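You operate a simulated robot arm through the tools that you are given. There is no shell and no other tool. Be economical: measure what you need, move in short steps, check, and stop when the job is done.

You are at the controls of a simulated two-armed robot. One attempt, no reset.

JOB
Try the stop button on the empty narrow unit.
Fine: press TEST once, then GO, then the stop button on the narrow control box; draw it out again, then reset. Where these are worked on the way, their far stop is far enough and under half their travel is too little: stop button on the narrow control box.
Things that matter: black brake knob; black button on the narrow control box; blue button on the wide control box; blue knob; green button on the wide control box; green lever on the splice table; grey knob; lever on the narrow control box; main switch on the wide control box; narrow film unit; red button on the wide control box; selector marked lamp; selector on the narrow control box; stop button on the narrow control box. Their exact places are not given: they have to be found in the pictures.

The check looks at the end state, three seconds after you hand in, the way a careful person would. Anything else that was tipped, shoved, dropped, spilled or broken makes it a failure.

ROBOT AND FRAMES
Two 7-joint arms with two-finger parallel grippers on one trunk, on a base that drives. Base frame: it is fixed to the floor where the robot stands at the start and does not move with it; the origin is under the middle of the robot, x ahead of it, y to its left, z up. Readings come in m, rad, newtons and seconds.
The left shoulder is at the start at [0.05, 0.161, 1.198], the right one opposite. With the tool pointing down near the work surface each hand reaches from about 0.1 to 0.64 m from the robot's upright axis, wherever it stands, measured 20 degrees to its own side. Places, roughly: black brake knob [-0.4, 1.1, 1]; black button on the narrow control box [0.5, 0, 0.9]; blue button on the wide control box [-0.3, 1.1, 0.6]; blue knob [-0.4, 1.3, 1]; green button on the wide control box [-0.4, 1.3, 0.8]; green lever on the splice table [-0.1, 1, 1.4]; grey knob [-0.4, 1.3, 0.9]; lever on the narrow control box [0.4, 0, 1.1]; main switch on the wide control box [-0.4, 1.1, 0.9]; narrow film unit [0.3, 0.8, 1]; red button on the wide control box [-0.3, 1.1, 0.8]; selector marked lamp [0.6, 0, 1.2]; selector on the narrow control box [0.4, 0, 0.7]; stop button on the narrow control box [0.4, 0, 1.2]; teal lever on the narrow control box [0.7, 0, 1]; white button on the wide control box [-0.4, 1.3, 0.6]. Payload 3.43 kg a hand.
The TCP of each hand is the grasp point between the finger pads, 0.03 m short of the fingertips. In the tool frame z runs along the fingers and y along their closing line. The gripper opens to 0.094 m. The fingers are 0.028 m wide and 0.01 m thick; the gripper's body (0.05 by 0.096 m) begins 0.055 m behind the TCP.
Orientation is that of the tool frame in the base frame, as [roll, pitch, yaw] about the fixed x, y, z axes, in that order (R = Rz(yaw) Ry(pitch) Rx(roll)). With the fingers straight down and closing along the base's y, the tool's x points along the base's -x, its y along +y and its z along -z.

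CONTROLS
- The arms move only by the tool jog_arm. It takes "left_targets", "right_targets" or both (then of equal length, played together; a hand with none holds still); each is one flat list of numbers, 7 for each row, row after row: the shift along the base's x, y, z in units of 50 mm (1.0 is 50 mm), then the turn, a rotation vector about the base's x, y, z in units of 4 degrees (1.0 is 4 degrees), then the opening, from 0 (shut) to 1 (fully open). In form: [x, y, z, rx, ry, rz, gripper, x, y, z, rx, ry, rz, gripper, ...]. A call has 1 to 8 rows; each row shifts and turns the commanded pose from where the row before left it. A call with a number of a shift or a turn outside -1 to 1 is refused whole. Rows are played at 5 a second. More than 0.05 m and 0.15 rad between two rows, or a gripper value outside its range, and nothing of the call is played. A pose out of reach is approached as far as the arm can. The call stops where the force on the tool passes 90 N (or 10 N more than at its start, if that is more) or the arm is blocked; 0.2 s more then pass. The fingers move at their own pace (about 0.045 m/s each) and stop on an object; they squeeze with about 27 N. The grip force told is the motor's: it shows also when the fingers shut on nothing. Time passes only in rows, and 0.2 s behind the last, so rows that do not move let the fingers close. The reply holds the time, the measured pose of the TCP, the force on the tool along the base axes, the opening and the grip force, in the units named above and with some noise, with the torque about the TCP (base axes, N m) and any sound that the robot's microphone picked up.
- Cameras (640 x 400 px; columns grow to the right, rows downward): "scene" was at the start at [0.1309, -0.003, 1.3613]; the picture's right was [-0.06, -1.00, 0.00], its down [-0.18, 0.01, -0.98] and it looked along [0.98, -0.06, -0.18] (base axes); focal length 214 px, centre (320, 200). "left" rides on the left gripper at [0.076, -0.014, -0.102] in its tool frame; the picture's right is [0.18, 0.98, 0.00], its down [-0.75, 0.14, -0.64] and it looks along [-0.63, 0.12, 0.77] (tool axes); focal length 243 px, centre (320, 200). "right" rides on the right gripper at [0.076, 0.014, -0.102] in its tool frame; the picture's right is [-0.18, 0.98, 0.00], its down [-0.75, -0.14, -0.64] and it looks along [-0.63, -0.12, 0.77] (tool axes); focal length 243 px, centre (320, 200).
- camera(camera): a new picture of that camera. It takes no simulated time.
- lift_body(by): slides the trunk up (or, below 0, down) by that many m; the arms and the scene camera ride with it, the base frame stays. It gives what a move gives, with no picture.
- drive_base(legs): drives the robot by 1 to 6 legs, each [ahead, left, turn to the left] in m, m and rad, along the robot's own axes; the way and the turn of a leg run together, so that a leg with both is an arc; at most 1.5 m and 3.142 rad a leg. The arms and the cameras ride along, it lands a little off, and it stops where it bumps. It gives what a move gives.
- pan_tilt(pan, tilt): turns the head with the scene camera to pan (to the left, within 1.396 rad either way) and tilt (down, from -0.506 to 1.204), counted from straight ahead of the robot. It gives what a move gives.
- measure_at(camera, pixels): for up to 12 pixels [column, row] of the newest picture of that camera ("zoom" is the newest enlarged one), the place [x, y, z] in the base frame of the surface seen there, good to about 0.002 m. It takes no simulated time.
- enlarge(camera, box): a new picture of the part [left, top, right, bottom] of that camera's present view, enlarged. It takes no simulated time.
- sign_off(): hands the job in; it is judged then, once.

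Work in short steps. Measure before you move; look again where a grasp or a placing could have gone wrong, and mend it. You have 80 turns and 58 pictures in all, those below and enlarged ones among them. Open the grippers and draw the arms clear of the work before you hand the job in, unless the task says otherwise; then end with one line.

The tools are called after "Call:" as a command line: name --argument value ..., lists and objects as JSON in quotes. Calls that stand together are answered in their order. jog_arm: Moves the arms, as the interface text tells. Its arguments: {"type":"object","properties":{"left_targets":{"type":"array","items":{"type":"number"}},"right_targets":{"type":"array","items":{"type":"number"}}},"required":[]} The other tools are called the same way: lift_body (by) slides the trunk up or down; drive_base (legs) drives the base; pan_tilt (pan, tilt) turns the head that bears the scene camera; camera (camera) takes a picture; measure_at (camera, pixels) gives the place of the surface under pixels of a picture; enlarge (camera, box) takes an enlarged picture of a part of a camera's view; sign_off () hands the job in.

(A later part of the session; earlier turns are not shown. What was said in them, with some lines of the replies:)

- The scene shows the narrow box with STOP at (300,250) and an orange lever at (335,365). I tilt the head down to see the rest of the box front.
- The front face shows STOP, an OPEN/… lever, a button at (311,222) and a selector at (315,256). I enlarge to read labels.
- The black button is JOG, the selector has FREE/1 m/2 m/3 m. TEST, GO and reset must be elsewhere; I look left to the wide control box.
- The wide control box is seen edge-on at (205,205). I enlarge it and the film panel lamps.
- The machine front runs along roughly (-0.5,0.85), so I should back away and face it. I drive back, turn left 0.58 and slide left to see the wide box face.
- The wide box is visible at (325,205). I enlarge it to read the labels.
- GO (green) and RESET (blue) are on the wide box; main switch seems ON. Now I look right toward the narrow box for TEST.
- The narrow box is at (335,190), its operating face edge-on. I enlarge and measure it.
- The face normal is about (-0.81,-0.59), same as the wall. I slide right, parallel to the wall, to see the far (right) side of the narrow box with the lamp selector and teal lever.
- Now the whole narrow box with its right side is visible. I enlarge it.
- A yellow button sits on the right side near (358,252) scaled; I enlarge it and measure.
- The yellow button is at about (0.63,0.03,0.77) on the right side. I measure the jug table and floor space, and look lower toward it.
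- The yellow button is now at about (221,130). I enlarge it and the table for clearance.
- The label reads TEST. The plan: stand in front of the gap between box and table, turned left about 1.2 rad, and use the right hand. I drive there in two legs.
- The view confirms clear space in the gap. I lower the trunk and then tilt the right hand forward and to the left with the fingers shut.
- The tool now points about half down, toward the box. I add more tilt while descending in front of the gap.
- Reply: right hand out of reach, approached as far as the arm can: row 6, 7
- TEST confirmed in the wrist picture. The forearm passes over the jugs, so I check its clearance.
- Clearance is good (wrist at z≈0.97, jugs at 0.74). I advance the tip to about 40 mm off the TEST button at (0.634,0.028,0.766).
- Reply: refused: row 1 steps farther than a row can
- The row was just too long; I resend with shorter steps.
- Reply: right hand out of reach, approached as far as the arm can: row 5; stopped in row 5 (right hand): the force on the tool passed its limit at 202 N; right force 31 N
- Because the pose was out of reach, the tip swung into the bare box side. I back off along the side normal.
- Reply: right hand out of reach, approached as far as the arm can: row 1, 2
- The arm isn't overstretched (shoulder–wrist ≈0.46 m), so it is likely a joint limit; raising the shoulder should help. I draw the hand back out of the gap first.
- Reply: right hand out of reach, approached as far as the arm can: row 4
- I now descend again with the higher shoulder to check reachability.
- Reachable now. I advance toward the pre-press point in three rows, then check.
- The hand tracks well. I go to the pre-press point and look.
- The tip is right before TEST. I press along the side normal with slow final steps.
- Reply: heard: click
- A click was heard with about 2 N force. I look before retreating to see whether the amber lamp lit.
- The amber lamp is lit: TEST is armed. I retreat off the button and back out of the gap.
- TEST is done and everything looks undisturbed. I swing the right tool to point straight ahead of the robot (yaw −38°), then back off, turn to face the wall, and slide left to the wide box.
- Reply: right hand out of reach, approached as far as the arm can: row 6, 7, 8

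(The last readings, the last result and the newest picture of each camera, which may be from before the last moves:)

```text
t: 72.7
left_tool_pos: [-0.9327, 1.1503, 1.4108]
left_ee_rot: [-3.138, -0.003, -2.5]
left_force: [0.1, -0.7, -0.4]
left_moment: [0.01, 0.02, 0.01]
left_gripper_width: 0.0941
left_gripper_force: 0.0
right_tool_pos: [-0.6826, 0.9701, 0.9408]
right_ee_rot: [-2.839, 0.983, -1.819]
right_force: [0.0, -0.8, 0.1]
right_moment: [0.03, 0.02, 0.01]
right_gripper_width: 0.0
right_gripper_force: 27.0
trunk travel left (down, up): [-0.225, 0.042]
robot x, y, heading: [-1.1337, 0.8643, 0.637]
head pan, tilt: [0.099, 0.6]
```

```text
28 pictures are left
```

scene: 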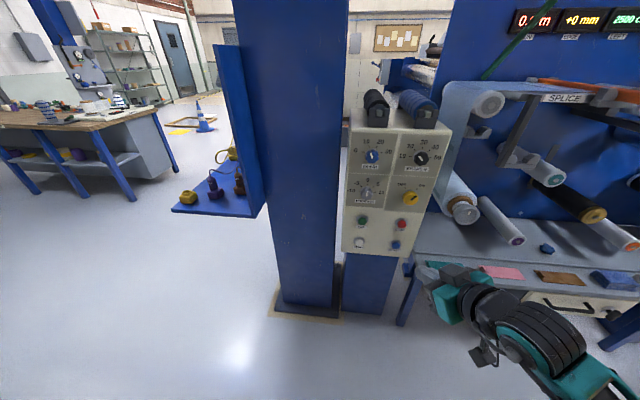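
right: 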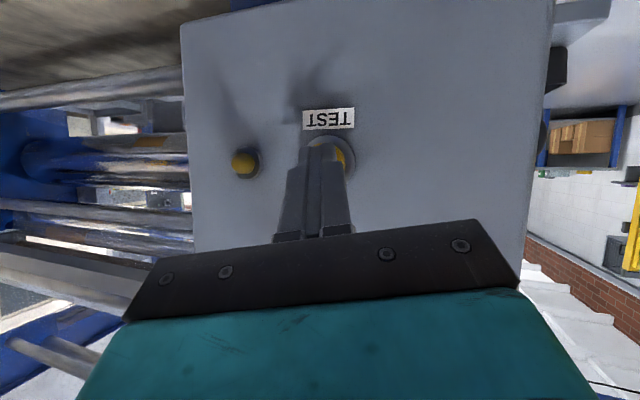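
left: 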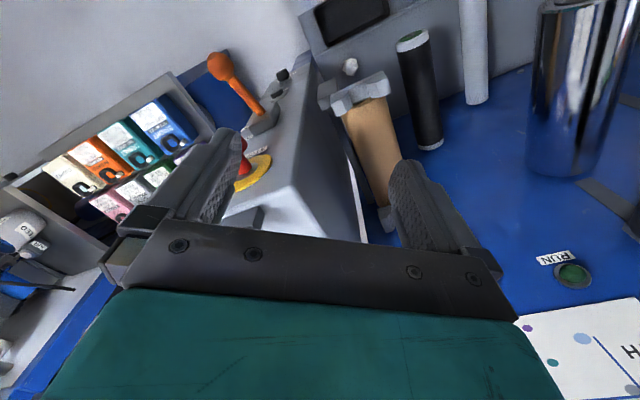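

GO is at (362,220), RESET at (396,244). I measure these and the shelf on the left.

Call:
measure_at --camera "scene" --pixels '[[362, 220], [396, 245], [402, 225], [376, 232], [368, 193], [175, 209], [250, 215], [225, 55], [280, 290], [330, 312], [400, 322], [420, 300]]'

Call:
enlarge --camera "scene" --box '[335, 120, 465, 260]'

```text
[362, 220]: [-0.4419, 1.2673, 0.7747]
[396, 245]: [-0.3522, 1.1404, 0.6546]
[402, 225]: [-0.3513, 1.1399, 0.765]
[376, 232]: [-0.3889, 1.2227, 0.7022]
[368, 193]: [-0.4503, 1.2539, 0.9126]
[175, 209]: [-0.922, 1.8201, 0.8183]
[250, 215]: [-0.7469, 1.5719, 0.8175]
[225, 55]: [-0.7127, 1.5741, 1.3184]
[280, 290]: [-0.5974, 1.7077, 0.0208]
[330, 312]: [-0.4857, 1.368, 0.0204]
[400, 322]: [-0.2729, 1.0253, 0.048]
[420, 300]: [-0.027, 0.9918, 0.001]
```

```text
2.86 times, centred on (400, 190) of scene
```

zoom: 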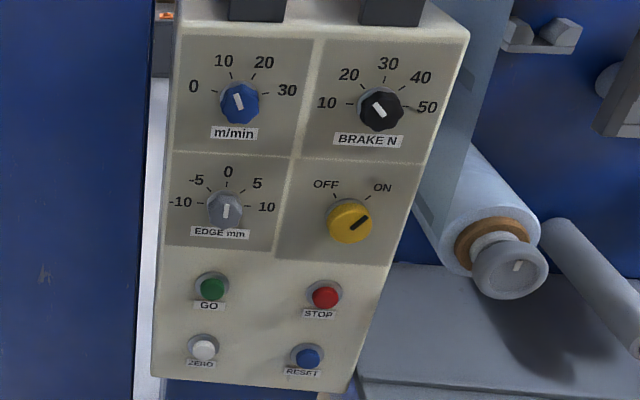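

Main switch is ON. I drive closer (0.24 ahead, 0.09 left), keeping the hand short of the box.

Call:
drive_base --legs '[[0.23, 0.09, 0]]'

```text
t: 74.5
left_tool_pos: [-0.8013, 1.3608, 1.4109]
left_ee_rot: [-3.141, -0.003, -2.497]
left_force: [0.2, 0.4, -0.7]
left_moment: [0.01, 0.01, 0.0]
left_gripper_width: 0.094
left_gripper_force: 0.1
right_tool_pos: [-0.5525, 1.1818, 0.9408]
right_ee_rot: [-2.84, 0.985, -1.815]
right_force: [0.1, 1.2, 0.2]
right_moment: [0.02, -0.02, -0.01]
right_gripper_width: 0.0
right_gripper_force: 26.8
trunk travel left (down, up): [-0.225, 0.042]
robot x, y, heading: [-1.0063, 1.076, 0.639]
head pan, tilt: [0.099, 0.6]
```

I lower the hand to GO height, keeping its distance, and look.

Call:
jog_arm --right_targets '[0, 0, -0.81, 0, 0, 0, 0, 0, 0, -0.81, 0, 0, 0, 0, 0, 0, -0.81, 0, 0, 0, 0, 0, 0, -0.81, 0, 0, 0, 0, 0.6, 0.35, 0, 0, 0, 0, 0, 0.6, 0.35, 0, 0, 0, 0, 0]'

Call:
camera --camera "right"

```text
t: 75.9
left_tool_pos: [-0.8035, 1.3592, 1.4097]
left_ee_rot: [-3.14, -0.002, -2.495]
left_force: [0.8, -0.2, -0.2]
left_moment: [-0.03, 0.0, 0.04]
left_gripper_width: 0.0942
left_gripper_force: 0.1
right_tool_pos: [-0.4914, 1.2159, 0.9324]
right_ee_rot: [-2.841, 0.983, -1.817]
right_force: [-0.7, 0.0, -0.7]
right_moment: [-0.02, -0.05, 0.0]
right_gripper_width: 0.0
right_gripper_force: 27.0
right hand out of reach, approached as far as the arm can: row 1, 2, 3, 4
trunk travel left (down, up): [-0.225, 0.042]
robot x, y, heading: [-1.0026, 1.0767, 0.636]
head pan, tilt: [0.099, 0.6]
```

```text
26 pictures are left
```

right: 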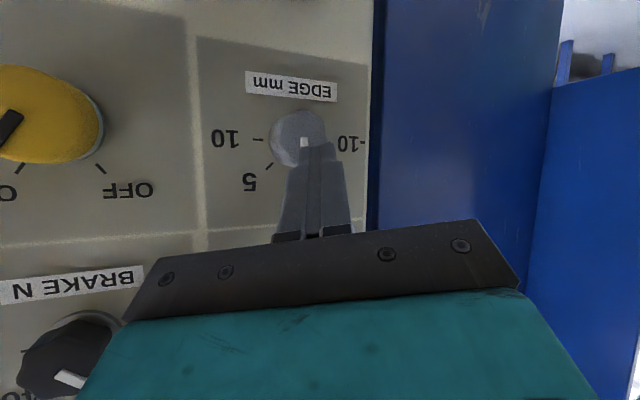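

The arm can't go down from here, and the tip is near the EDGE knob without touching. I back off 50 mm and lower the trunk instead.

Call:
jog_arm --right_targets '[-0.7, -0.5, 0, 0, 0, 0, 0]'

Call:
lift_body --by -0.155

Call:
camera --camera "right"

```text
t: 76.3
left_tool_pos: [-0.8046, 1.3579, 1.411]
left_ee_rot: [-3.141, -0.002, -2.495]
left_force: [-0.2, 0.8, 0.2]
left_moment: [-0.01, -0.03, -0.01]
left_gripper_width: 0.094
left_gripper_force: 0.1
right_tool_pos: [-0.5273, 1.1918, 0.9325]
right_ee_rot: [-2.839, 0.987, -1.812]
right_force: [-0.8, 0.0, 0.5]
right_moment: [-0.02, 0.04, 0.0]
right_gripper_width: 0.0
right_gripper_force: 27.2
trunk travel left (down, up): [-0.225, 0.042]
robot x, y, heading: [-1.0081, 1.0762, 0.643]
head pan, tilt: [0.099, 0.6]
```

```text
t: 78.1
left_tool_pos: [-0.8032, 1.3588, 1.2555]
left_ee_rot: [-3.138, -0.001, -2.496]
left_force: [0.2, -0.3, 0.1]
left_moment: [-0.03, -0.01, 0.02]
left_gripper_width: 0.0937
left_gripper_force: 0.0
right_tool_pos: [-0.5262, 1.1917, 0.7757]
right_ee_rot: [-2.837, 0.983, -1.816]
right_force: [-1.2, -0.2, -0.7]
right_moment: [0.01, -0.04, -0.02]
right_gripper_width: 0.0001
right_gripper_force: 27.0
trunk travel left (down, up): [-0.07, 0.197]
robot x, y, heading: [-1.0044, 1.0757, 0.644]
head pan, tilt: [0.099, 0.6]
```

```text
25 pictures are left
```

right: 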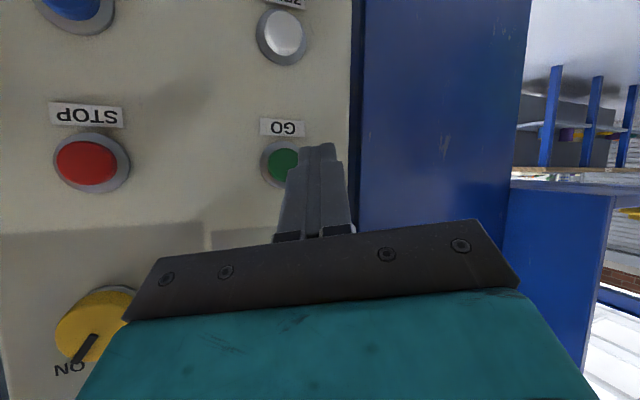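

GO is just ahead at (283,165). I measure it and the fingertip from this camera.

Call:
measure_at --camera "right" --pixels '[[283, 160], [280, 170], [266, 160], [318, 150], [325, 150]]'

```text
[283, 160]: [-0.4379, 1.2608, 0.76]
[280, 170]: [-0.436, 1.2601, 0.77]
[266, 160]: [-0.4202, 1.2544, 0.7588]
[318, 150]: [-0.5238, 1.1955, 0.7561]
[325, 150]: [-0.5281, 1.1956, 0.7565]
```

Aligned within a few mm. I press along d: fast to about 10 mm short, then 4 mm steps.

Call:
jog_arm --right_targets '[0.29, 0.21, 0, 0, 0, 0, 0, 0.29, 0.21, 0, 0, 0, 0, 0, 0.29, 0.21, 0, 0, 0, 0, 0, 0.29, 0.21, 0, 0, 0, 0, 0, 0.065, 0.047, 0, 0, 0, 0, 0, 0.065, 0.047, 0, 0, 0, 0, 0, 0.065, 0.047, 0, 0, 0, 0, 0, 0.04, 0.03, 0, 0, 0, 0, 0]'

```text
t: 79.9
left_tool_pos: [-0.8014, 1.3592, 1.2559]
left_ee_rot: [-3.141, -0.001, -2.495]
left_force: [0.6, -0.6, -0.2]
left_moment: [-0.01, 0.02, 0.01]
left_gripper_width: 0.0939
left_gripper_force: 0.1
right_tool_pos: [-0.4576, 1.2424, 0.7766]
right_ee_rot: [-2.839, 0.986, -1.814]
right_force: [-2.5, -3.1, -0.4]
right_moment: [0.02, 0.02, 0.04]
right_gripper_width: 0.0002
right_gripper_force: 26.7
trunk travel left (down, up): [-0.07, 0.197]
robot x, y, heading: [-1.0071, 1.0747, 0.637]
head pan, tilt: [0.099, 0.6]
heard: click
```

Click heard. I retreat straight back and look at the panel for the effect.

Call:
jog_arm --right_targets '[-0.4, -0.29, 0, 0, 0, 0, 0, -0.6, -0.43, 0, 0, 0, 0, 0, -0.6, -0.43, 0, 0, 0, 0, 0]'

Call:
pan_tilt --pan -0.6 --tilt 0.2

Call:
camera --camera "scene"

```text
t: 80.7
left_tool_pos: [-0.8032, 1.359, 1.2558]
left_ee_rot: [-3.14, -0.003, -2.497]
left_force: [0.6, 0.1, -0.5]
left_moment: [0.0, -0.03, 0.0]
left_gripper_width: 0.0938
left_gripper_force: 0.0
right_tool_pos: [-0.5356, 1.1846, 0.7775]
right_ee_rot: [-2.833, 0.983, -1.813]
right_force: [-0.2, 0.1, -0.2]
right_moment: [0.01, -0.01, 0.0]
right_gripper_width: 0.0
right_gripper_force: 26.7
trunk travel left (down, up): [-0.07, 0.197]
robot x, y, heading: [-1.0026, 1.0724, 0.639]
head pan, tilt: [0.099, 0.6]
```

```text
t: 81.8
left_tool_pos: [-0.8018, 1.3594, 1.2562]
left_ee_rot: [-3.141, -0.004, -2.496]
left_force: [-0.4, 0.3, 0.1]
left_moment: [0.03, 0.01, -0.02]
left_gripper_width: 0.094
left_gripper_force: 0.1
right_tool_pos: [-0.5357, 1.1852, 0.7769]
right_ee_rot: [-2.841, 0.983, -1.815]
right_force: [0.3, -0.7, -0.1]
right_moment: [0.0, 0.02, 0.01]
right_gripper_width: 0.0001
right_gripper_force: 26.8
trunk travel left (down, up): [-0.07, 0.197]
robot x, y, heading: [-1.0053, 1.0739, 0.645]
head pan, tilt: [-0.6, 0.201]
```

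```text
24 pictures are left
```

scene: 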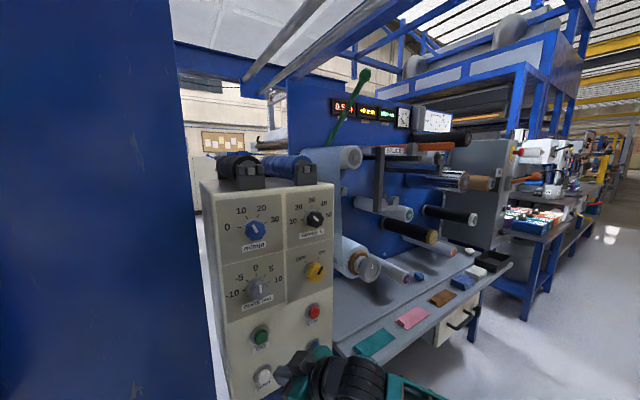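

The counter seems to be moving, so GO took. I back away, square up and slide right to the narrow box, then raise the trunk.

Call:
drive_base --legs '[[-0.25, 0, 0], [0, 0, -0.016], [0, -1.5, 0]]'

Call:
lift_body --by 0.19

Call:
pan_tilt --pan 0.0 --tilt 0.3

Call:
camera --camera "scene"

```text
t: 97.0
left_tool_pos: [-0.114, -0.016, 1.2559]
left_ee_rot: [-3.139, -0.004, -2.504]
left_force: [0.1, 0.7, 0.4]
left_moment: [0.0, 0.01, -0.02]
left_gripper_width: 0.0943
left_gripper_force: 0.1
right_tool_pos: [0.1523, -0.1915, 0.7771]
right_ee_rot: [-2.839, 0.984, -1.822]
right_force: [-0.6, 0.2, 0.6]
right_moment: [0.04, 0.01, 0.06]
right_gripper_width: 0.0002
right_gripper_force: 26.9
trunk travel left (down, up): [-0.07, 0.197]
robot x, y, heading: [-0.3169, -0.2971, 0.629]
head pan, tilt: [-0.6, 0.201]
```

```text
t: 99.0
left_tool_pos: [-0.1122, -0.0145, 1.4462]
left_ee_rot: [-3.14, -0.003, -2.505]
left_force: [0.7, -0.1, 0.2]
left_moment: [0.02, 0.01, -0.03]
left_gripper_width: 0.0941
left_gripper_force: 0.0
right_tool_pos: [0.1532, -0.1907, 0.9667]
right_ee_rot: [-2.842, 0.985, -1.822]
right_force: [0.7, -0.1, 0.5]
right_moment: [0.01, 0.0, -0.02]
right_gripper_width: 0.0002
right_gripper_force: 26.6
trunk travel left (down, up): [-0.26, 0.007]
robot x, y, heading: [-0.3176, -0.2958, 0.637]
head pan, tilt: [-0.6, 0.201]
```

```text
t: 100.0
left_tool_pos: [-0.1118, -0.0149, 1.4463]
left_ee_rot: [-3.14, -0.003, -2.504]
left_force: [-0.5, -0.3, 0.6]
left_moment: [0.03, -0.03, -0.01]
left_gripper_width: 0.094
left_gripper_force: 0.1
right_tool_pos: [0.1519, -0.1895, 0.9673]
right_ee_rot: [-2.838, 0.983, -1.822]
right_force: [0.1, 0.8, -0.3]
right_moment: [0.0, -0.01, -0.02]
right_gripper_width: 0.0001
right_gripper_force: 26.9
trunk travel left (down, up): [-0.26, 0.007]
robot x, y, heading: [-0.3185, -0.2987, 0.635]
head pan, tilt: [0.0, 0.3]
```

```text
23 pictures are left
```

scene: 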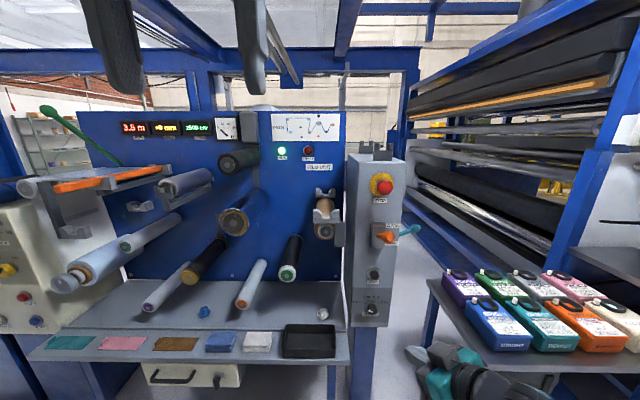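

RUN is lit. I raise the right hand to the stop-button height while levelling the tool and yawing it square to the face.

Call:
jog_arm --right_targets '[0, 0, 0.65, 0.585, -0.81, -0.6, 0, 0, 0, 0.65, 0.585, -0.81, -0.6, 0, 0, 0, 0.65, 0.585, -0.81, -0.6, 0, 0, 0, 0.65, 0.585, -0.81, -0.6, 0, 0, 0, 0.65, 0.585, -0.81, -0.6, 0, 0, 0, 0.65, 0.585, -0.81, -0.6, 0, 0, 0, 0.65, 0.585, -0.81, -0.6, 0, 0, 0, 0.65, 0.585, -0.81, -0.6, 0]'

Call:
measure_at --camera "scene" --pixels '[[386, 188], [377, 190], [377, 176], [390, 182], [385, 238], [360, 200], [380, 183]]'

Call:
camera --camera "right"

```text
t: 101.8
left_tool_pos: [-0.1131, -0.0148, 1.4461]
left_ee_rot: [-3.138, -0.003, -2.505]
left_force: [0.0, 0.4, 1.2]
left_moment: [0.01, -0.01, 0.01]
left_gripper_width: 0.094
left_gripper_force: 0.2
right_tool_pos: [0.2157, -0.2651, 1.1836]
right_ee_rot: [-1.822, 1.288, -1.155]
right_force: [0.1, 0.7, 0.1]
right_moment: [0.02, 0.0, 0.01]
right_gripper_width: 0.0002
right_gripper_force: 27.4
right hand out of reach, approached as far as the arm can: row 1, 2, 3, 4, 5, 6, 7, 8
trunk travel left (down, up): [-0.26, 0.007]
robot x, y, heading: [-0.3196, -0.2974, 0.631]
head pan, tilt: [0.0, 0.3]
```

```text
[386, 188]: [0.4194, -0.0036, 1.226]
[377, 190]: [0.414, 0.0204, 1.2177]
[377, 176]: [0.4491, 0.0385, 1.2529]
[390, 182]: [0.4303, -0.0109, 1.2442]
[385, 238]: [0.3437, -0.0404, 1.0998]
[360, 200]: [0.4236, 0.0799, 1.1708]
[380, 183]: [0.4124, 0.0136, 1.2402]
```

```text
22 pictures are left
```

right: 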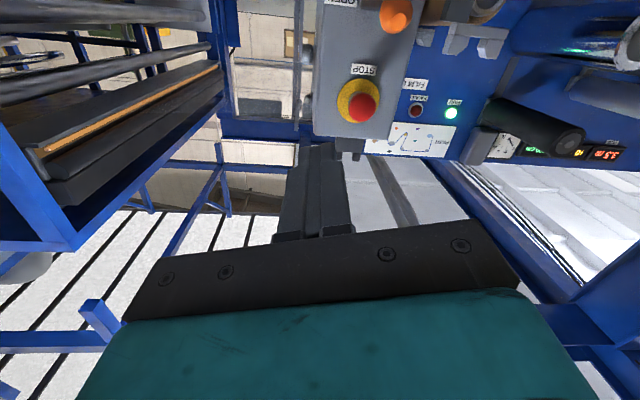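

The tool is now level and square (along d), at d≈0.02, n≈0.34. I raise it 50 mm to stop height and then drive 0.19 ahead and 0.10 left.

Call:
jog_arm --right_targets '[0, 0, 0.5, 0, 0, 0, 0, 0, 0, 0.5, 0, 0, 0, 0]'

Call:
drive_base --legs '[[0.19, 0.1, 0]]'

Call:
camera --camera "right"

```text
t: 102.4
left_tool_pos: [-0.112, -0.0163, 1.4462]
left_ee_rot: [-3.139, -0.004, -2.505]
left_force: [0.5, 0.5, 0.6]
left_moment: [-0.02, 0.02, 0.02]
left_gripper_width: 0.0939
left_gripper_force: 0.1
right_tool_pos: [0.2183, -0.2635, 1.233]
right_ee_rot: [-1.803, 1.287, -1.148]
right_force: [0.8, -0.4, -0.1]
right_moment: [0.01, 0.0, -0.01]
right_gripper_width: 0.0001
right_gripper_force: 27.2
trunk travel left (down, up): [-0.26, 0.007]
robot x, y, heading: [-0.3168, -0.2991, 0.632]
head pan, tilt: [0.0, 0.3]
```

```text
t: 104.1
left_tool_pos: [-0.0214, 0.1785, 1.4459]
left_ee_rot: [-3.139, -0.002, -2.502]
left_force: [-0.1, 0.8, 1.0]
left_moment: [0.0, -0.01, 0.01]
left_gripper_width: 0.0942
left_gripper_force: 0.0
right_tool_pos: [0.3104, -0.0696, 1.2334]
right_ee_rot: [-1.807, 1.286, -1.147]
right_force: [-0.5, -0.2, -0.4]
right_moment: [0.03, 0.01, 0.01]
right_gripper_width: 0.0
right_gripper_force: 26.6
trunk travel left (down, up): [-0.26, 0.007]
robot x, y, heading: [-0.2236, -0.1044, 0.634]
head pan, tilt: [0.0, 0.3]
```

```text
21 pictures are left
```

right: 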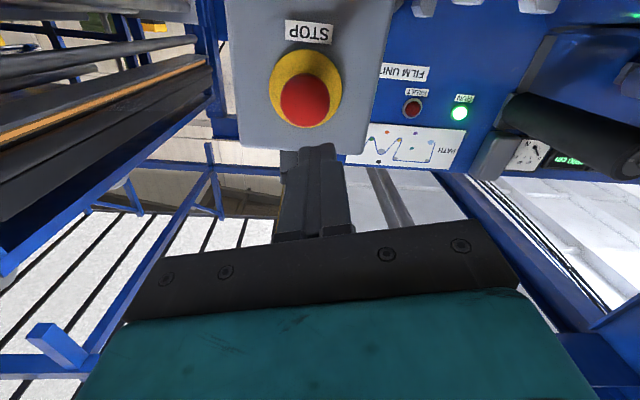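

RUN is lit, the tip is lined up ahead of STOP at (305,98). I measure it from here.

Call:
measure_at --camera "right" --pixels '[[305, 98], [283, 98], [327, 98], [305, 78], [305, 118], [278, 70], [320, 150]]'

```text
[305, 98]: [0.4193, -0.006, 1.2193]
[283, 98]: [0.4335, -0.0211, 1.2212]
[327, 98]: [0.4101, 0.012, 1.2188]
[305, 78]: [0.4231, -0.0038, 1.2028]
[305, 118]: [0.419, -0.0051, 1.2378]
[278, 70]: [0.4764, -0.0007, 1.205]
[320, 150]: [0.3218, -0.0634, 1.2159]
```

STOP's head centre is about n=0.248, z=1.226, front at d≈0.336. I trim 10 mm right and 5 mm down, approach and start pressing.

Call:
jog_arm --right_targets '[0.118, -0.162, -0.1, 0, 0, 0, 0, 0.275, 0.199, 0, 0, 0, 0, 0, 0.275, 0.199, 0, 0, 0, 0, 0, 0.275, 0.199, 0, 0, 0, 0, 0, 0.275, 0.199, 0, 0, 0, 0, 0, 0.275, 0.199, 0, 0, 0, 0, 0, 0.1, 0.07, 0, 0, 0, 0, 0, 0.08, 0.058, 0, 0, 0, 0, 0]'

```text
t: 105.9
left_tool_pos: [-0.0211, 0.1786, 1.4457]
left_ee_rot: [-3.14, -0.005, -2.501]
left_force: [-1.3, 0.3, -0.3]
left_moment: [-0.01, 0.03, 0.0]
left_gripper_width: 0.094
left_gripper_force: 0.0
right_tool_pos: [0.3943, -0.0221, 1.2287]
right_ee_rot: [-1.801, 1.287, -1.145]
right_force: [0.7, 1.0, -0.6]
right_moment: [-0.01, -0.02, 0.0]
right_gripper_width: 0.0
right_gripper_force: 27.3
trunk travel left (down, up): [-0.26, 0.007]
robot x, y, heading: [-0.2223, -0.1057, 0.636]
head pan, tilt: [0.0, 0.3]
```

The tip is at the button face. I press on in 3 mm steps.

Call:
jog_arm --right_targets '[0.049, 0.035, 0, 0, 0, 0, 0, 0.049, 0.035, 0, 0, 0, 0, 0, 0.049, 0.035, 0, 0, 0, 0, 0, 0.049, 0.035, 0, 0, 0, 0, 0, 0.03, 0.02, 0, 0, 0, 0, 0]'

```text
t: 107.1
left_tool_pos: [-0.0235, 0.1751, 1.4467]
left_ee_rot: [-3.141, 0.0, -2.501]
left_force: [0.1, -1.1, 0.0]
left_moment: [0.02, -0.01, -0.02]
left_gripper_width: 0.0939
left_gripper_force: 0.2
right_tool_pos: [0.4047, -0.0151, 1.2279]
right_ee_rot: [-1.803, 1.287, -1.147]
right_force: [-10.5, -9.2, -4.9]
right_moment: [0.07, 0.0, -0.09]
right_gripper_width: 0.0
right_gripper_force: 26.9
trunk travel left (down, up): [-0.26, 0.007]
robot x, y, heading: [-0.2267, -0.104, 0.638]
head pan, tilt: [0.0, 0.3]
```

Resisting at about 14 N after 12 mm; I continue.

Call:
jog_arm --right_targets '[0.049, 0.035, 0, 0, 0, 0, 0, 0.049, 0.035, 0, 0, 0, 0, 0, 0.049, 0.035, 0, 0, 0, 0, 0]'

```text
t: 107.9
left_tool_pos: [-0.0287, 0.1692, 1.4486]
left_ee_rot: [3.141, 0.007, -2.503]
left_force: [-0.5, -0.3, -1.2]
left_moment: [0.02, 0.02, -0.03]
left_gripper_width: 0.0941
left_gripper_force: 0.0
right_tool_pos: [0.4057, -0.0153, 1.2279]
right_ee_rot: [-1.818, 1.286, -1.157]
right_force: [-61.5, -45.1, -31.7]
right_moment: [-0.03, -0.01, 0.08]
right_gripper_width: 0.0001
right_gripper_force: 27.4
trunk travel left (down, up): [-0.26, 0.007]
robot x, y, heading: [-0.2264, -0.1062, 0.631]
head pan, tilt: [0.0, 0.3]
```

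It is at the hard stop (82 N). I back off 15 mm and look at the button and lamps.

Call:
jog_arm --right_targets '[-0.2, -0.15, 0, 0, 0, 0, 0, -0.3, -0.22, 0, 0, 0, 0, 0, -0.4, -0.3, 0, 0, 0, 0, 0, -0.4, -0.3, 0, 0, 0, 0, 0]'

Call:
camera --camera "right"

Call:
measure_at --camera "right" --pixels '[[305, 98], [305, 110], [290, 98], [300, 120], [310, 90]]'

```text
t: 108.9
left_tool_pos: [-0.0217, 0.1767, 1.4457]
left_ee_rot: [-3.14, 0.0, -2.502]
left_force: [-0.1, -0.1, 0.1]
left_moment: [-0.01, -0.01, 0.0]
left_gripper_width: 0.0942
left_gripper_force: 0.0
right_tool_pos: [0.3465, -0.0578, 1.229]
right_ee_rot: [-1.794, 1.286, -1.137]
right_force: [0.8, -0.4, 0.3]
right_moment: [0.02, -0.04, 0.01]
right_gripper_width: 0.0
right_gripper_force: 26.9
trunk travel left (down, up): [-0.26, 0.007]
robot x, y, heading: [-0.2279, -0.1079, 0.636]
head pan, tilt: [0.0, 0.3]
```

```text
20 pictures are left
```

right: 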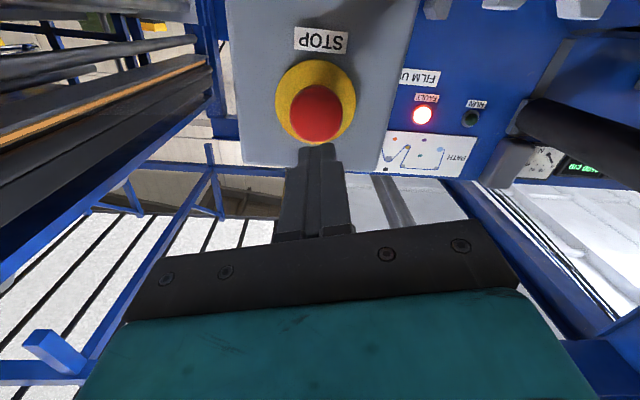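

```text
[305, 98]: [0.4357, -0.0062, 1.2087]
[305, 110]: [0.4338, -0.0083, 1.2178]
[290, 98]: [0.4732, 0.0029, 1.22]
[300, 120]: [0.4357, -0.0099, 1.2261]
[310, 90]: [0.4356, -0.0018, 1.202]
```

FAULT lit, RUN off, button latched in (front at d≈0.347). I open the fingers in place before straddling the head.

Call:
jog_arm --right_targets '[0, 0, -0.08, 0, 0, 0, 1, 0, 0, 0, 0, 0, 0, 1, 0, 0, 0, 0, 0, 0, 1, 0, 0, 0, 0, 0, 0, 1, 0, 0, 0, 0, 0, 0, 1, 0, 0, 0, 0, 0, 0, 1]'

Call:
camera --camera "right"

```text
t: 110.3
left_tool_pos: [-0.0219, 0.1767, 1.4463]
left_ee_rot: [-3.141, -0.002, -2.501]
left_force: [-0.2, 0.4, 0.0]
left_moment: [0.0, 0.0, 0.02]
left_gripper_width: 0.0941
left_gripper_force: 0.1
right_tool_pos: [0.3484, -0.0564, 1.2241]
right_ee_rot: [-1.801, 1.285, -1.146]
right_force: [-0.9, -0.8, 0.7]
right_moment: [0.02, 0.03, -0.01]
right_gripper_width: 0.0937
right_gripper_force: 0.1
trunk travel left (down, up): [-0.26, 0.007]
robot x, y, heading: [-0.225, -0.1038, 0.631]
head pan, tilt: [0.0, 0.3]
```

```text
19 pictures are left
```

right: 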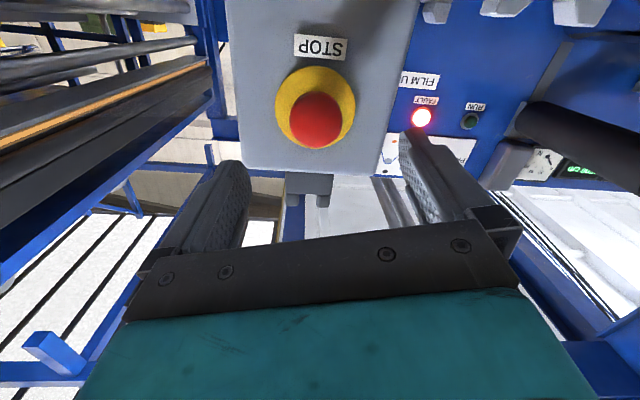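

Fingers are open and straddle STOP symmetrically. I advance 93 mm so the tips pass the head rim.

Call:
jog_arm --right_targets '[0.251, 0.181, 0, 0, 0, 0, 1, 0.251, 0.181, 0, 0, 0, 0, 1, 0.251, 0.181, 0, 0, 0, 0, 1, 0.251, 0.181, 0, 0, 0, 0, 1, 0.251, 0.181, 0, 0, 0, 0, 1, 0.24, 0.175, 0, 0, 0, 0, 1]'

Call:
camera --camera "right"

```text
t: 111.7
left_tool_pos: [-0.0221, 0.1777, 1.4459]
left_ee_rot: [-3.141, -0.003, -2.501]
left_force: [0.5, 0.1, 0.1]
left_moment: [0.0, -0.01, 0.01]
left_gripper_width: 0.0939
left_gripper_force: 0.0
right_tool_pos: [0.4252, -0.003, 1.2226]
right_ee_rot: [-1.803, 1.286, -1.144]
right_force: [-0.3, 0.1, -0.1]
right_moment: [-0.01, 0.0, 0.04]
right_gripper_width: 0.0942
right_gripper_force: 0.1
trunk travel left (down, up): [-0.26, 0.007]
robot x, y, heading: [-0.2265, -0.1055, 0.641]
head pan, tilt: [0.0, 0.3]
```

```text
18 pictures are left
```

right: 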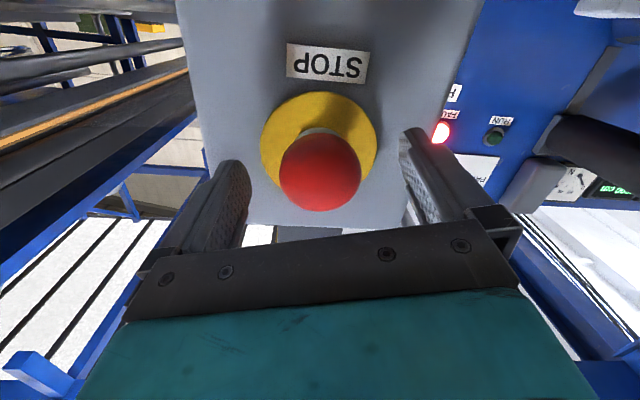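

The head lies between the pads. I close the gripper on it.

Call:
jog_arm --right_targets '[0, 0, 0, 0, 0, 0, 0, 0, 0, 0, 0, 0, 0, 0, 0, 0, 0, 0, 0, 0, 0, 0, 0, 0, 0, 0, 0, 0, 0, 0, 0, 0, 0, 0, 0, 0, 0, 0, 0, 0, 0, 0]'

```text
t: 113.1
left_tool_pos: [-0.0221, 0.1766, 1.4448]
left_ee_rot: [-3.14, -0.001, -2.502]
left_force: [-0.6, 1.0, 0.1]
left_moment: [-0.01, 0.02, -0.02]
left_gripper_width: 0.0939
left_gripper_force: 0.0
right_tool_pos: [0.4244, -0.005, 1.2225]
right_ee_rot: [-1.8, 1.286, -1.145]
right_force: [-0.4, 0.1, 0.2]
right_moment: [0.47, -0.05, -0.81]
right_gripper_width: 0.0474
right_gripper_force: 45.0
trunk travel left (down, up): [-0.26, 0.007]
robot x, y, heading: [-0.2278, -0.1057, 0.637]
head pan, tilt: [0.0, 0.3]
```

Gripped at 47 mm. I pull back along −d in 4 mm steps, 16 mm in all.

Call:
jog_arm --right_targets '[-0.065, -0.047, 0, 0, 0, 0, 0, -0.065, -0.047, 0, 0, 0, 0, 0, -0.065, -0.047, 0, 0, 0, 0, 0, -0.065, -0.047, 0, 0, 0, 0, 0]'

Call:
camera --camera "right"

```text
t: 114.1
left_tool_pos: [-0.0198, 0.1813, 1.4447]
left_ee_rot: [-3.14, -0.008, -2.5]
left_force: [-0.4, 0.8, -0.3]
left_moment: [0.0, 0.02, -0.02]
left_gripper_width: 0.0942
left_gripper_force: 0.0
right_tool_pos: [0.4156, -0.0103, 1.2245]
right_ee_rot: [-1.806, 1.287, -1.147]
right_force: [24.4, 18.7, 9.5]
right_moment: [0.5, 0.22, -0.71]
right_gripper_width: 0.047
right_gripper_force: 44.5
trunk travel left (down, up): [-0.26, 0.007]
robot x, y, heading: [-0.2245, -0.1059, 0.634]
head pan, tilt: [0.0, 0.3]
```

```text
17 pictures are left
```

right: 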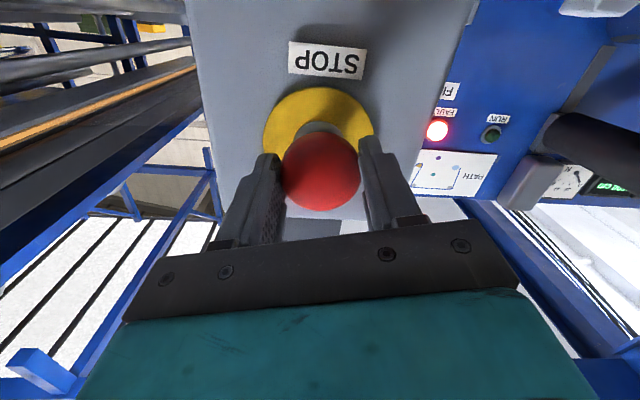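

It moved out 10 mm and now holds at 32 N, matching its travel. I open the fingers and then withdraw.

Call:
jog_arm --right_targets '[0, 0, 0, 0, 0, 0, 1, 0, 0, 0, 0, 0, 0, 1, 0, 0, 0, 0, 0, 0, 1, 0, 0, 0, 0, 0, 0, 1, -0.5, -0.36, 0, 0, 0, 0, 1, -0.5, -0.36, 0, 0, 0, 0, 1, -0.5, -0.36, 0, 0, 0, 0, 1]'

Call:
camera --camera "right"

Call:
measure_at --camera "right" --pixels '[[305, 98], [305, 110], [315, 110], [300, 115], [310, 105]]'

```text
t: 115.7
left_tool_pos: [-0.0225, 0.1767, 1.447]
left_ee_rot: [-3.141, -0.001, -2.5]
left_force: [0.0, -0.1, -0.3]
left_moment: [0.05, -0.01, -0.02]
left_gripper_width: 0.094
left_gripper_force: 0.1
right_tool_pos: [0.3376, -0.0685, 1.2233]
right_ee_rot: [-1.801, 1.285, -1.143]
right_force: [0.1, 0.3, -0.1]
right_moment: [0.0, 0.01, -0.01]
right_gripper_width: 0.0941
right_gripper_force: 0.0
trunk travel left (down, up): [-0.26, 0.007]
robot x, y, heading: [-0.2265, -0.1034, 0.634]
head pan, tilt: [0.0, 0.3]
```

```text
16 pictures are left
```

right: 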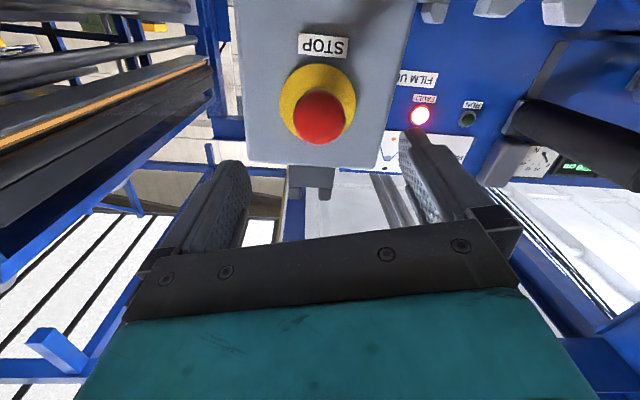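

```text
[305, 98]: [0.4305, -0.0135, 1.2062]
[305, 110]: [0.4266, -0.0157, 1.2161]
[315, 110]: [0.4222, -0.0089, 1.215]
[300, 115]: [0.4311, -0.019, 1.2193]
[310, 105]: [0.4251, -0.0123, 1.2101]
```

The stop is fully out (front back at d≈0.336), FAULT still lit awaiting reset. I back off and slide left to the wide box.

Call:
drive_base --legs '[[-0.22, 0, 0], [0, 0, -0.01], [0, 1.27, 0]]'

Call:
jog_arm --right_targets '[0, 0, 0, -0.585, 0.81, 0.2, 0, 0, 0, 0, -0.585, 0.81, 0.2, 0, 0, 0, 0, -0.585, 0.81, 0.2, 0, 0, 0, -0.5, -0.585, 0.81, 0.2, 0, 0, 0, -0.5, -0.585, 0.81, 0.2, 0, 0, 0, -0.5, -0.585, 0.81, 0.2, 0, 0, 0, -0.7, -0.585, 0.81, 0.2, 0, 0, 0, -0.7, -0.585, 0.81, 0.2, 0]'

```text
t: 128.8
left_tool_pos: [-0.9501, 1.088, 1.4452]
left_ee_rot: [-3.139, -0.001, -2.511]
left_force: [1.0, -0.2, 0.5]
left_moment: [0.01, -0.01, -0.01]
left_gripper_width: 0.0937
left_gripper_force: 0.0
right_tool_pos: [-0.5949, 0.8405, 1.2252]
right_ee_rot: [-1.803, 1.286, -1.152]
right_force: [0.3, 0.2, 0.1]
right_moment: [0.03, 0.02, -0.01]
right_gripper_width: 0.094
right_gripper_force: 0.1
trunk travel left (down, up): [-0.26, 0.007]
robot x, y, heading: [-1.1541, 0.8075, 0.627]
head pan, tilt: [0.0, 0.3]
```

```text
t: 130.6
left_tool_pos: [-0.9503, 1.088, 1.4455]
left_ee_rot: [-3.14, -0.004, -2.511]
left_force: [-0.3, 0.8, -0.1]
left_moment: [-0.01, 0.0, -0.01]
left_gripper_width: 0.0938
left_gripper_force: 0.0
right_tool_pos: [-0.5926, 0.8416, 1.0764]
right_ee_rot: [-2.832, 0.912, -1.987]
right_force: [-0.3, -0.5, 0.7]
right_moment: [-0.01, 0.01, 0.02]
right_gripper_width: 0.0001
right_gripper_force: 26.6
trunk travel left (down, up): [-0.26, 0.007]
robot x, y, heading: [-1.1551, 0.8062, 0.629]
head pan, tilt: [0.0, 0.3]
```

The pose is fine (tool about 35° below level, nearly square). I lower the arm 160 mm and the trunk 245 mm, well clear of the box.

Call:
jog_arm --right_targets '[0, 0, -0.8, 0, 0, 0, 0, 0, 0, -0.8, 0, 0, 0, 0, 0, 0, -0.8, 0, 0, 0, 0, 0, 0, -0.8, 0, 0, 0, 0]'

Call:
lift_body --by -0.245

Call:
pan_tilt --pan 0.1 --tilt 0.5

Call:
camera --camera "scene"

```text
t: 131.6
left_tool_pos: [-0.9506, 1.0883, 1.4451]
left_ee_rot: [-3.139, -0.002, -2.511]
left_force: [0.2, -0.2, -0.5]
left_moment: [0.02, 0.03, -0.03]
left_gripper_width: 0.0941
left_gripper_force: 0.2
right_tool_pos: [-0.5926, 0.8407, 0.9186]
right_ee_rot: [-2.829, 0.914, -1.984]
right_force: [0.6, 0.3, -0.6]
right_moment: [-0.01, 0.01, 0.0]
right_gripper_width: 0.0
right_gripper_force: 26.7
trunk travel left (down, up): [-0.26, 0.007]
robot x, y, heading: [-1.158, 0.8054, 0.627]
head pan, tilt: [0.0, 0.3]
```

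```text
t: 134.2
left_tool_pos: [-0.9514, 1.0877, 1.2012]
left_ee_rot: [-3.14, -0.002, -2.51]
left_force: [-0.5, 0.1, -0.9]
left_moment: [0.01, 0.03, -0.02]
left_gripper_width: 0.0941
left_gripper_force: 0.1
right_tool_pos: [-0.594, 0.8411, 0.6733]
right_ee_rot: [-2.831, 0.915, -1.986]
right_force: [-0.5, -0.1, 0.3]
right_moment: [0.0, 0.01, -0.02]
right_gripper_width: 0.0001
right_gripper_force: 27.2
trunk travel left (down, up): [-0.015, 0.252]
robot x, y, heading: [-1.1591, 0.8085, 0.626]
head pan, tilt: [0.0, 0.3]
```

```text
t: 134.9
left_tool_pos: [-0.9512, 1.0873, 1.2009]
left_ee_rot: [-3.14, -0.002, -2.51]
left_force: [-0.5, 1.0, 1.6]
left_moment: [0.02, -0.01, -0.02]
left_gripper_width: 0.0943
left_gripper_force: 0.0
right_tool_pos: [-0.5937, 0.8412, 0.6741]
right_ee_rot: [-2.832, 0.915, -1.985]
right_force: [1.1, -1.0, 0.3]
right_moment: [0.0, -0.01, -0.02]
right_gripper_width: 0.0
right_gripper_force: 26.6
trunk travel left (down, up): [-0.015, 0.252]
robot x, y, heading: [-1.156, 0.8093, 0.627]
head pan, tilt: [0.099, 0.499]
```

```text
15 pictures are left
```

scene: 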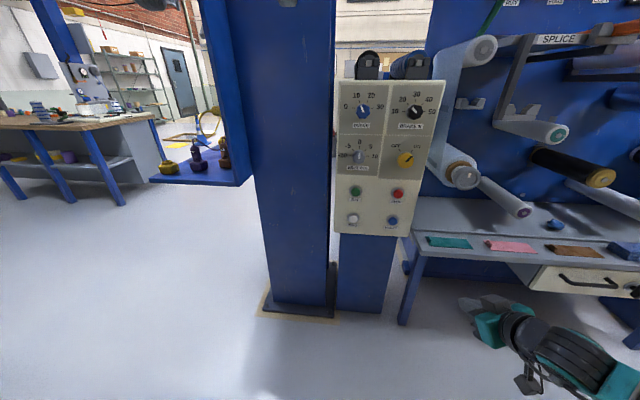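

RESET is at (392,221). I measure it and the bench corner next to it.

Call:
measure_at --camera "scene" --pixels '[[392, 221], [398, 194], [353, 219], [410, 246], [416, 256], [403, 237], [425, 240], [500, 258], [412, 205]]'

```text
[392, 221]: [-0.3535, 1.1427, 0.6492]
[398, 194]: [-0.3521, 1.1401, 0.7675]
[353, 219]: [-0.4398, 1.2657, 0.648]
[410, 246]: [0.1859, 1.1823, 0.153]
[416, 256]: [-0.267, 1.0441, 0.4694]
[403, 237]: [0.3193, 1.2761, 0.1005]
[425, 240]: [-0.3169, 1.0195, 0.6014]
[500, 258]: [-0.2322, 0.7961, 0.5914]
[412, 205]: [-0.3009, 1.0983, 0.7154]
```

Bench top is at z 0.60 with left end at n≈−1.01, so the approach is clear. I drive 0.26 ahead and 0.095 left.

Call:
drive_base --legs '[[0, 0.095, 0], [0.25, 0, 0]]'

Call:
camera --camera "right"

```text
t: 137.8
left_tool_pos: [-0.8046, 1.3108, 1.2005]
left_ee_rot: [-3.14, -0.003, -2.513]
left_force: [-0.2, 1.5, -0.1]
left_moment: [0.0, -0.04, -0.01]
left_gripper_width: 0.0939
left_gripper_force: 0.2
right_tool_pos: [-0.4476, 1.0636, 0.6726]
right_ee_rot: [-2.832, 0.915, -1.989]
right_force: [0.3, -0.2, -0.7]
right_moment: [-0.01, 0.01, 0.0]
right_gripper_width: 0.0001
right_gripper_force: 27.5
trunk travel left (down, up): [-0.015, 0.252]
robot x, y, heading: [-1.0144, 1.0359, 0.624]
head pan, tilt: [0.099, 0.499]
```

```text
14 pictures are left
```

right: 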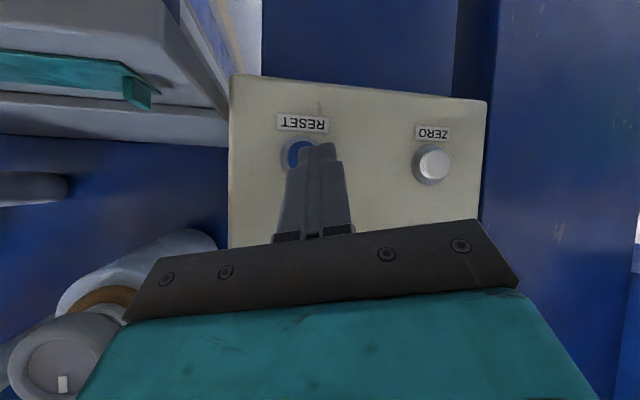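

Aligned laterally. I lower 14 mm, approach, and press with 4 mm steps until the click.

Call:
jog_arm --right_targets '[0, 0, -0.28, 0, 0, 0, 0, 0.324, 0.234, 0, 0, 0, 0, 0, 0.324, 0.234, 0, 0, 0, 0, 0, 0.324, 0.234, 0, 0, 0, 0, 0, 0.324, 0.234, 0, 0, 0, 0, 0, 0.065, 0.047, 0, 0, 0, 0, 0, 0.065, 0.047, 0, 0, 0, 0, 0, 0.065, 0.047, 0, 0, 0, 0, 0]'

```text
t: 139.6
left_tool_pos: [-0.8048, 1.3107, 1.2009]
left_ee_rot: [-3.14, -0.001, -2.513]
left_force: [0.4, 0.1, -0.4]
left_moment: [0.04, -0.04, 0.01]
left_gripper_width: 0.0938
left_gripper_force: 0.1
right_tool_pos: [-0.3741, 1.1172, 0.6598]
right_ee_rot: [-2.832, 0.912, -1.989]
right_force: [0.0, -0.8, 0.3]
right_moment: [0.02, 0.02, 0.0]
right_gripper_width: 0.0
right_gripper_force: 27.5
trunk travel left (down, up): [-0.015, 0.252]
robot x, y, heading: [-1.0128, 1.0346, 0.622]
head pan, tilt: [0.099, 0.499]
```

Just at contact with no force yet; I continue in 3 mm steps.

Call:
jog_arm --right_targets '[0.049, 0.035, 0, 0, 0, 0, 0, 0.049, 0.035, 0, 0, 0, 0, 0, 0.04, 0.03, 0, 0, 0, 0, 0]'

```text
t: 140.4
left_tool_pos: [-0.8056, 1.3112, 1.2019]
left_ee_rot: [-3.14, -0.001, -2.514]
left_force: [1.1, 0.1, -0.4]
left_moment: [0.0, -0.01, 0.02]
left_gripper_width: 0.0941
left_gripper_force: 0.1
right_tool_pos: [-0.3682, 1.1219, 0.6581]
right_ee_rot: [-2.833, 0.912, -1.991]
right_force: [-11.8, -12.6, 4.0]
right_moment: [0.0, -0.03, -0.08]
right_gripper_width: 0.0
right_gripper_force: 27.1
trunk travel left (down, up): [-0.015, 0.252]
robot x, y, heading: [-1.0141, 1.0343, 0.622]
head pan, tilt: [0.099, 0.499]
heard: click
```

Click heard. I withdraw the hand and look at the FAULT lamp.

Call:
jog_arm --right_targets '[-0.4, -0.29, 0, 0, 0, 0, 0, -0.7, -0.5, 0, 0, 0, 0, 0, -0.7, -0.5, 0, 0, 0, 0, 0]'

Call:
drive_base --legs '[[-0.35, 0, 0]]'

Call:
pan_tilt --pan -0.5 --tilt 0.1

Call:
camera --camera "scene"

```text
t: 141.2
left_tool_pos: [-0.8049, 1.3113, 1.201]
left_ee_rot: [-3.14, -0.001, -2.513]
left_force: [0.2, 0.2, -0.2]
left_moment: [0.0, 0.03, 0.02]
left_gripper_width: 0.0943
left_gripper_force: 0.1
right_tool_pos: [-0.4573, 1.0584, 0.6598]
right_ee_rot: [-2.83, 0.914, -1.987]
right_force: [0.4, 0.3, -0.4]
right_moment: [0.01, 0.03, -0.01]
right_gripper_width: 0.0
right_gripper_force: 27.0
trunk travel left (down, up): [-0.015, 0.252]
robot x, y, heading: [-1.0148, 1.0321, 0.624]
head pan, tilt: [0.099, 0.499]
```

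```text
t: 143.5
left_tool_pos: [-1.0893, 1.1078, 1.2016]
left_ee_rot: [-3.142, -0.001, -2.508]
left_force: [-0.6, 0.2, 0.0]
left_moment: [-0.01, 0.01, 0.02]
left_gripper_width: 0.0938
left_gripper_force: 0.1
right_tool_pos: [-0.7412, 0.8559, 0.6583]
right_ee_rot: [-2.83, 0.914, -1.985]
right_force: [-0.6, 0.0, 0.2]
right_moment: [-0.02, -0.02, 0.01]
right_gripper_width: 0.0
right_gripper_force: 26.5
trunk travel left (down, up): [-0.015, 0.252]
robot x, y, heading: [-1.2959, 0.8266, 0.627]
head pan, tilt: [0.099, 0.499]
```

```text
t: 144.5
left_tool_pos: [-1.089, 1.1072, 1.2012]
left_ee_rot: [-3.141, -0.002, -2.509]
left_force: [0.3, -0.1, -0.8]
left_moment: [-0.01, -0.03, -0.02]
left_gripper_width: 0.094
left_gripper_force: 0.1
right_tool_pos: [-0.7416, 0.8553, 0.6586]
right_ee_rot: [-2.832, 0.915, -1.983]
right_force: [0.0, -0.3, -0.2]
right_moment: [0.01, -0.01, 0.01]
right_gripper_width: 0.0
right_gripper_force: 26.7
trunk travel left (down, up): [-0.015, 0.252]
robot x, y, heading: [-1.2945, 0.8247, 0.632]
head pan, tilt: [-0.499, 0.099]
```

```text
13 pictures are left
```

scene: 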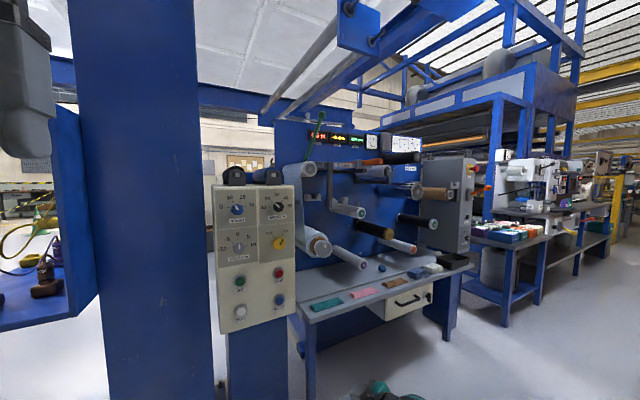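

The lamps are hidden behind rolls from here. I slide right, open the right gripper, and check.

Call:
drive_base --legs '[[0, -0.9, 0]]'

Call:
jog_arm --right_targets '[0, 0, 0, 0, 0, 0, 1, 0, 0, 0, 0, 0, 0, 1, 0, 0, 0, 0, 0, 0, 1, 0, 0, 0, 0, 0, 0, 1, 0, 0, 0, 0, 0, 0, 1]'

Call:
enlarge --camera "scene" --box '[240, 80, 560, 280]'

```text
t: 152.7
left_tool_pos: [-0.5663, 0.3808, 1.2008]
left_ee_rot: [-3.139, -0.002, -2.524]
left_force: [-0.2, 0.6, -0.4]
left_moment: [0.01, 0.01, 0.02]
left_gripper_width: 0.094
left_gripper_force: 0.0
right_tool_pos: [-0.2213, 0.1249, 0.6577]
right_ee_rot: [-2.831, 0.913, -1.999]
right_force: [0.3, 0.2, 0.0]
right_moment: [-0.02, -0.01, -0.02]
right_gripper_width: 0.0
right_gripper_force: 27.1
trunk travel left (down, up): [-0.015, 0.252]
robot x, y, heading: [-0.7768, 0.1012, 0.62]
head pan, tilt: [-0.499, 0.099]
```

```text
t: 153.9
left_tool_pos: [-0.5656, 0.3804, 1.2012]
left_ee_rot: [-3.139, -0.002, -2.523]
left_force: [0.2, 0.4, -0.2]
left_moment: [0.03, -0.01, -0.02]
left_gripper_width: 0.094
left_gripper_force: 0.1
right_tool_pos: [-0.2215, 0.1245, 0.658]
right_ee_rot: [-2.832, 0.915, -1.999]
right_force: [-0.1, -0.2, -0.3]
right_moment: [0.0, -0.01, -0.02]
right_gripper_width: 0.094
right_gripper_force: 0.1
trunk travel left (down, up): [-0.015, 0.252]
robot x, y, heading: [-0.7752, 0.1031, 0.617]
head pan, tilt: [-0.499, 0.099]
```

```text
2.00 times, centred on (400, 180) of scene
```

zoom: 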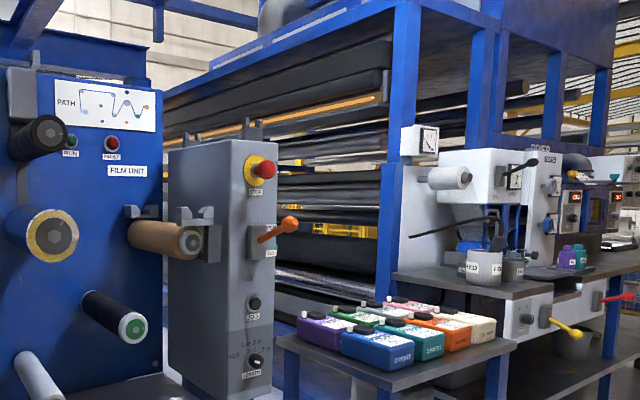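

FAULT and RUN are both dark, the STOP head is out, and nothing else has moved. Both hands are open and clear of the work, so I hand in.

Call:
sign_off

```text
The job is handed in.
```

The stop button on the narrow unit works. I pressed TEST (its lamp lit), then GO (RUN lit), then STOP, which put RUN out and lit FAULT. I drew STOP fully out again and pressed RESET, and FAULT went out. While I was lining up on TEST, the right fingertips struck the bare side of the narrow box once, at up to 202 N; I saw no shift or damage in the later pictures.
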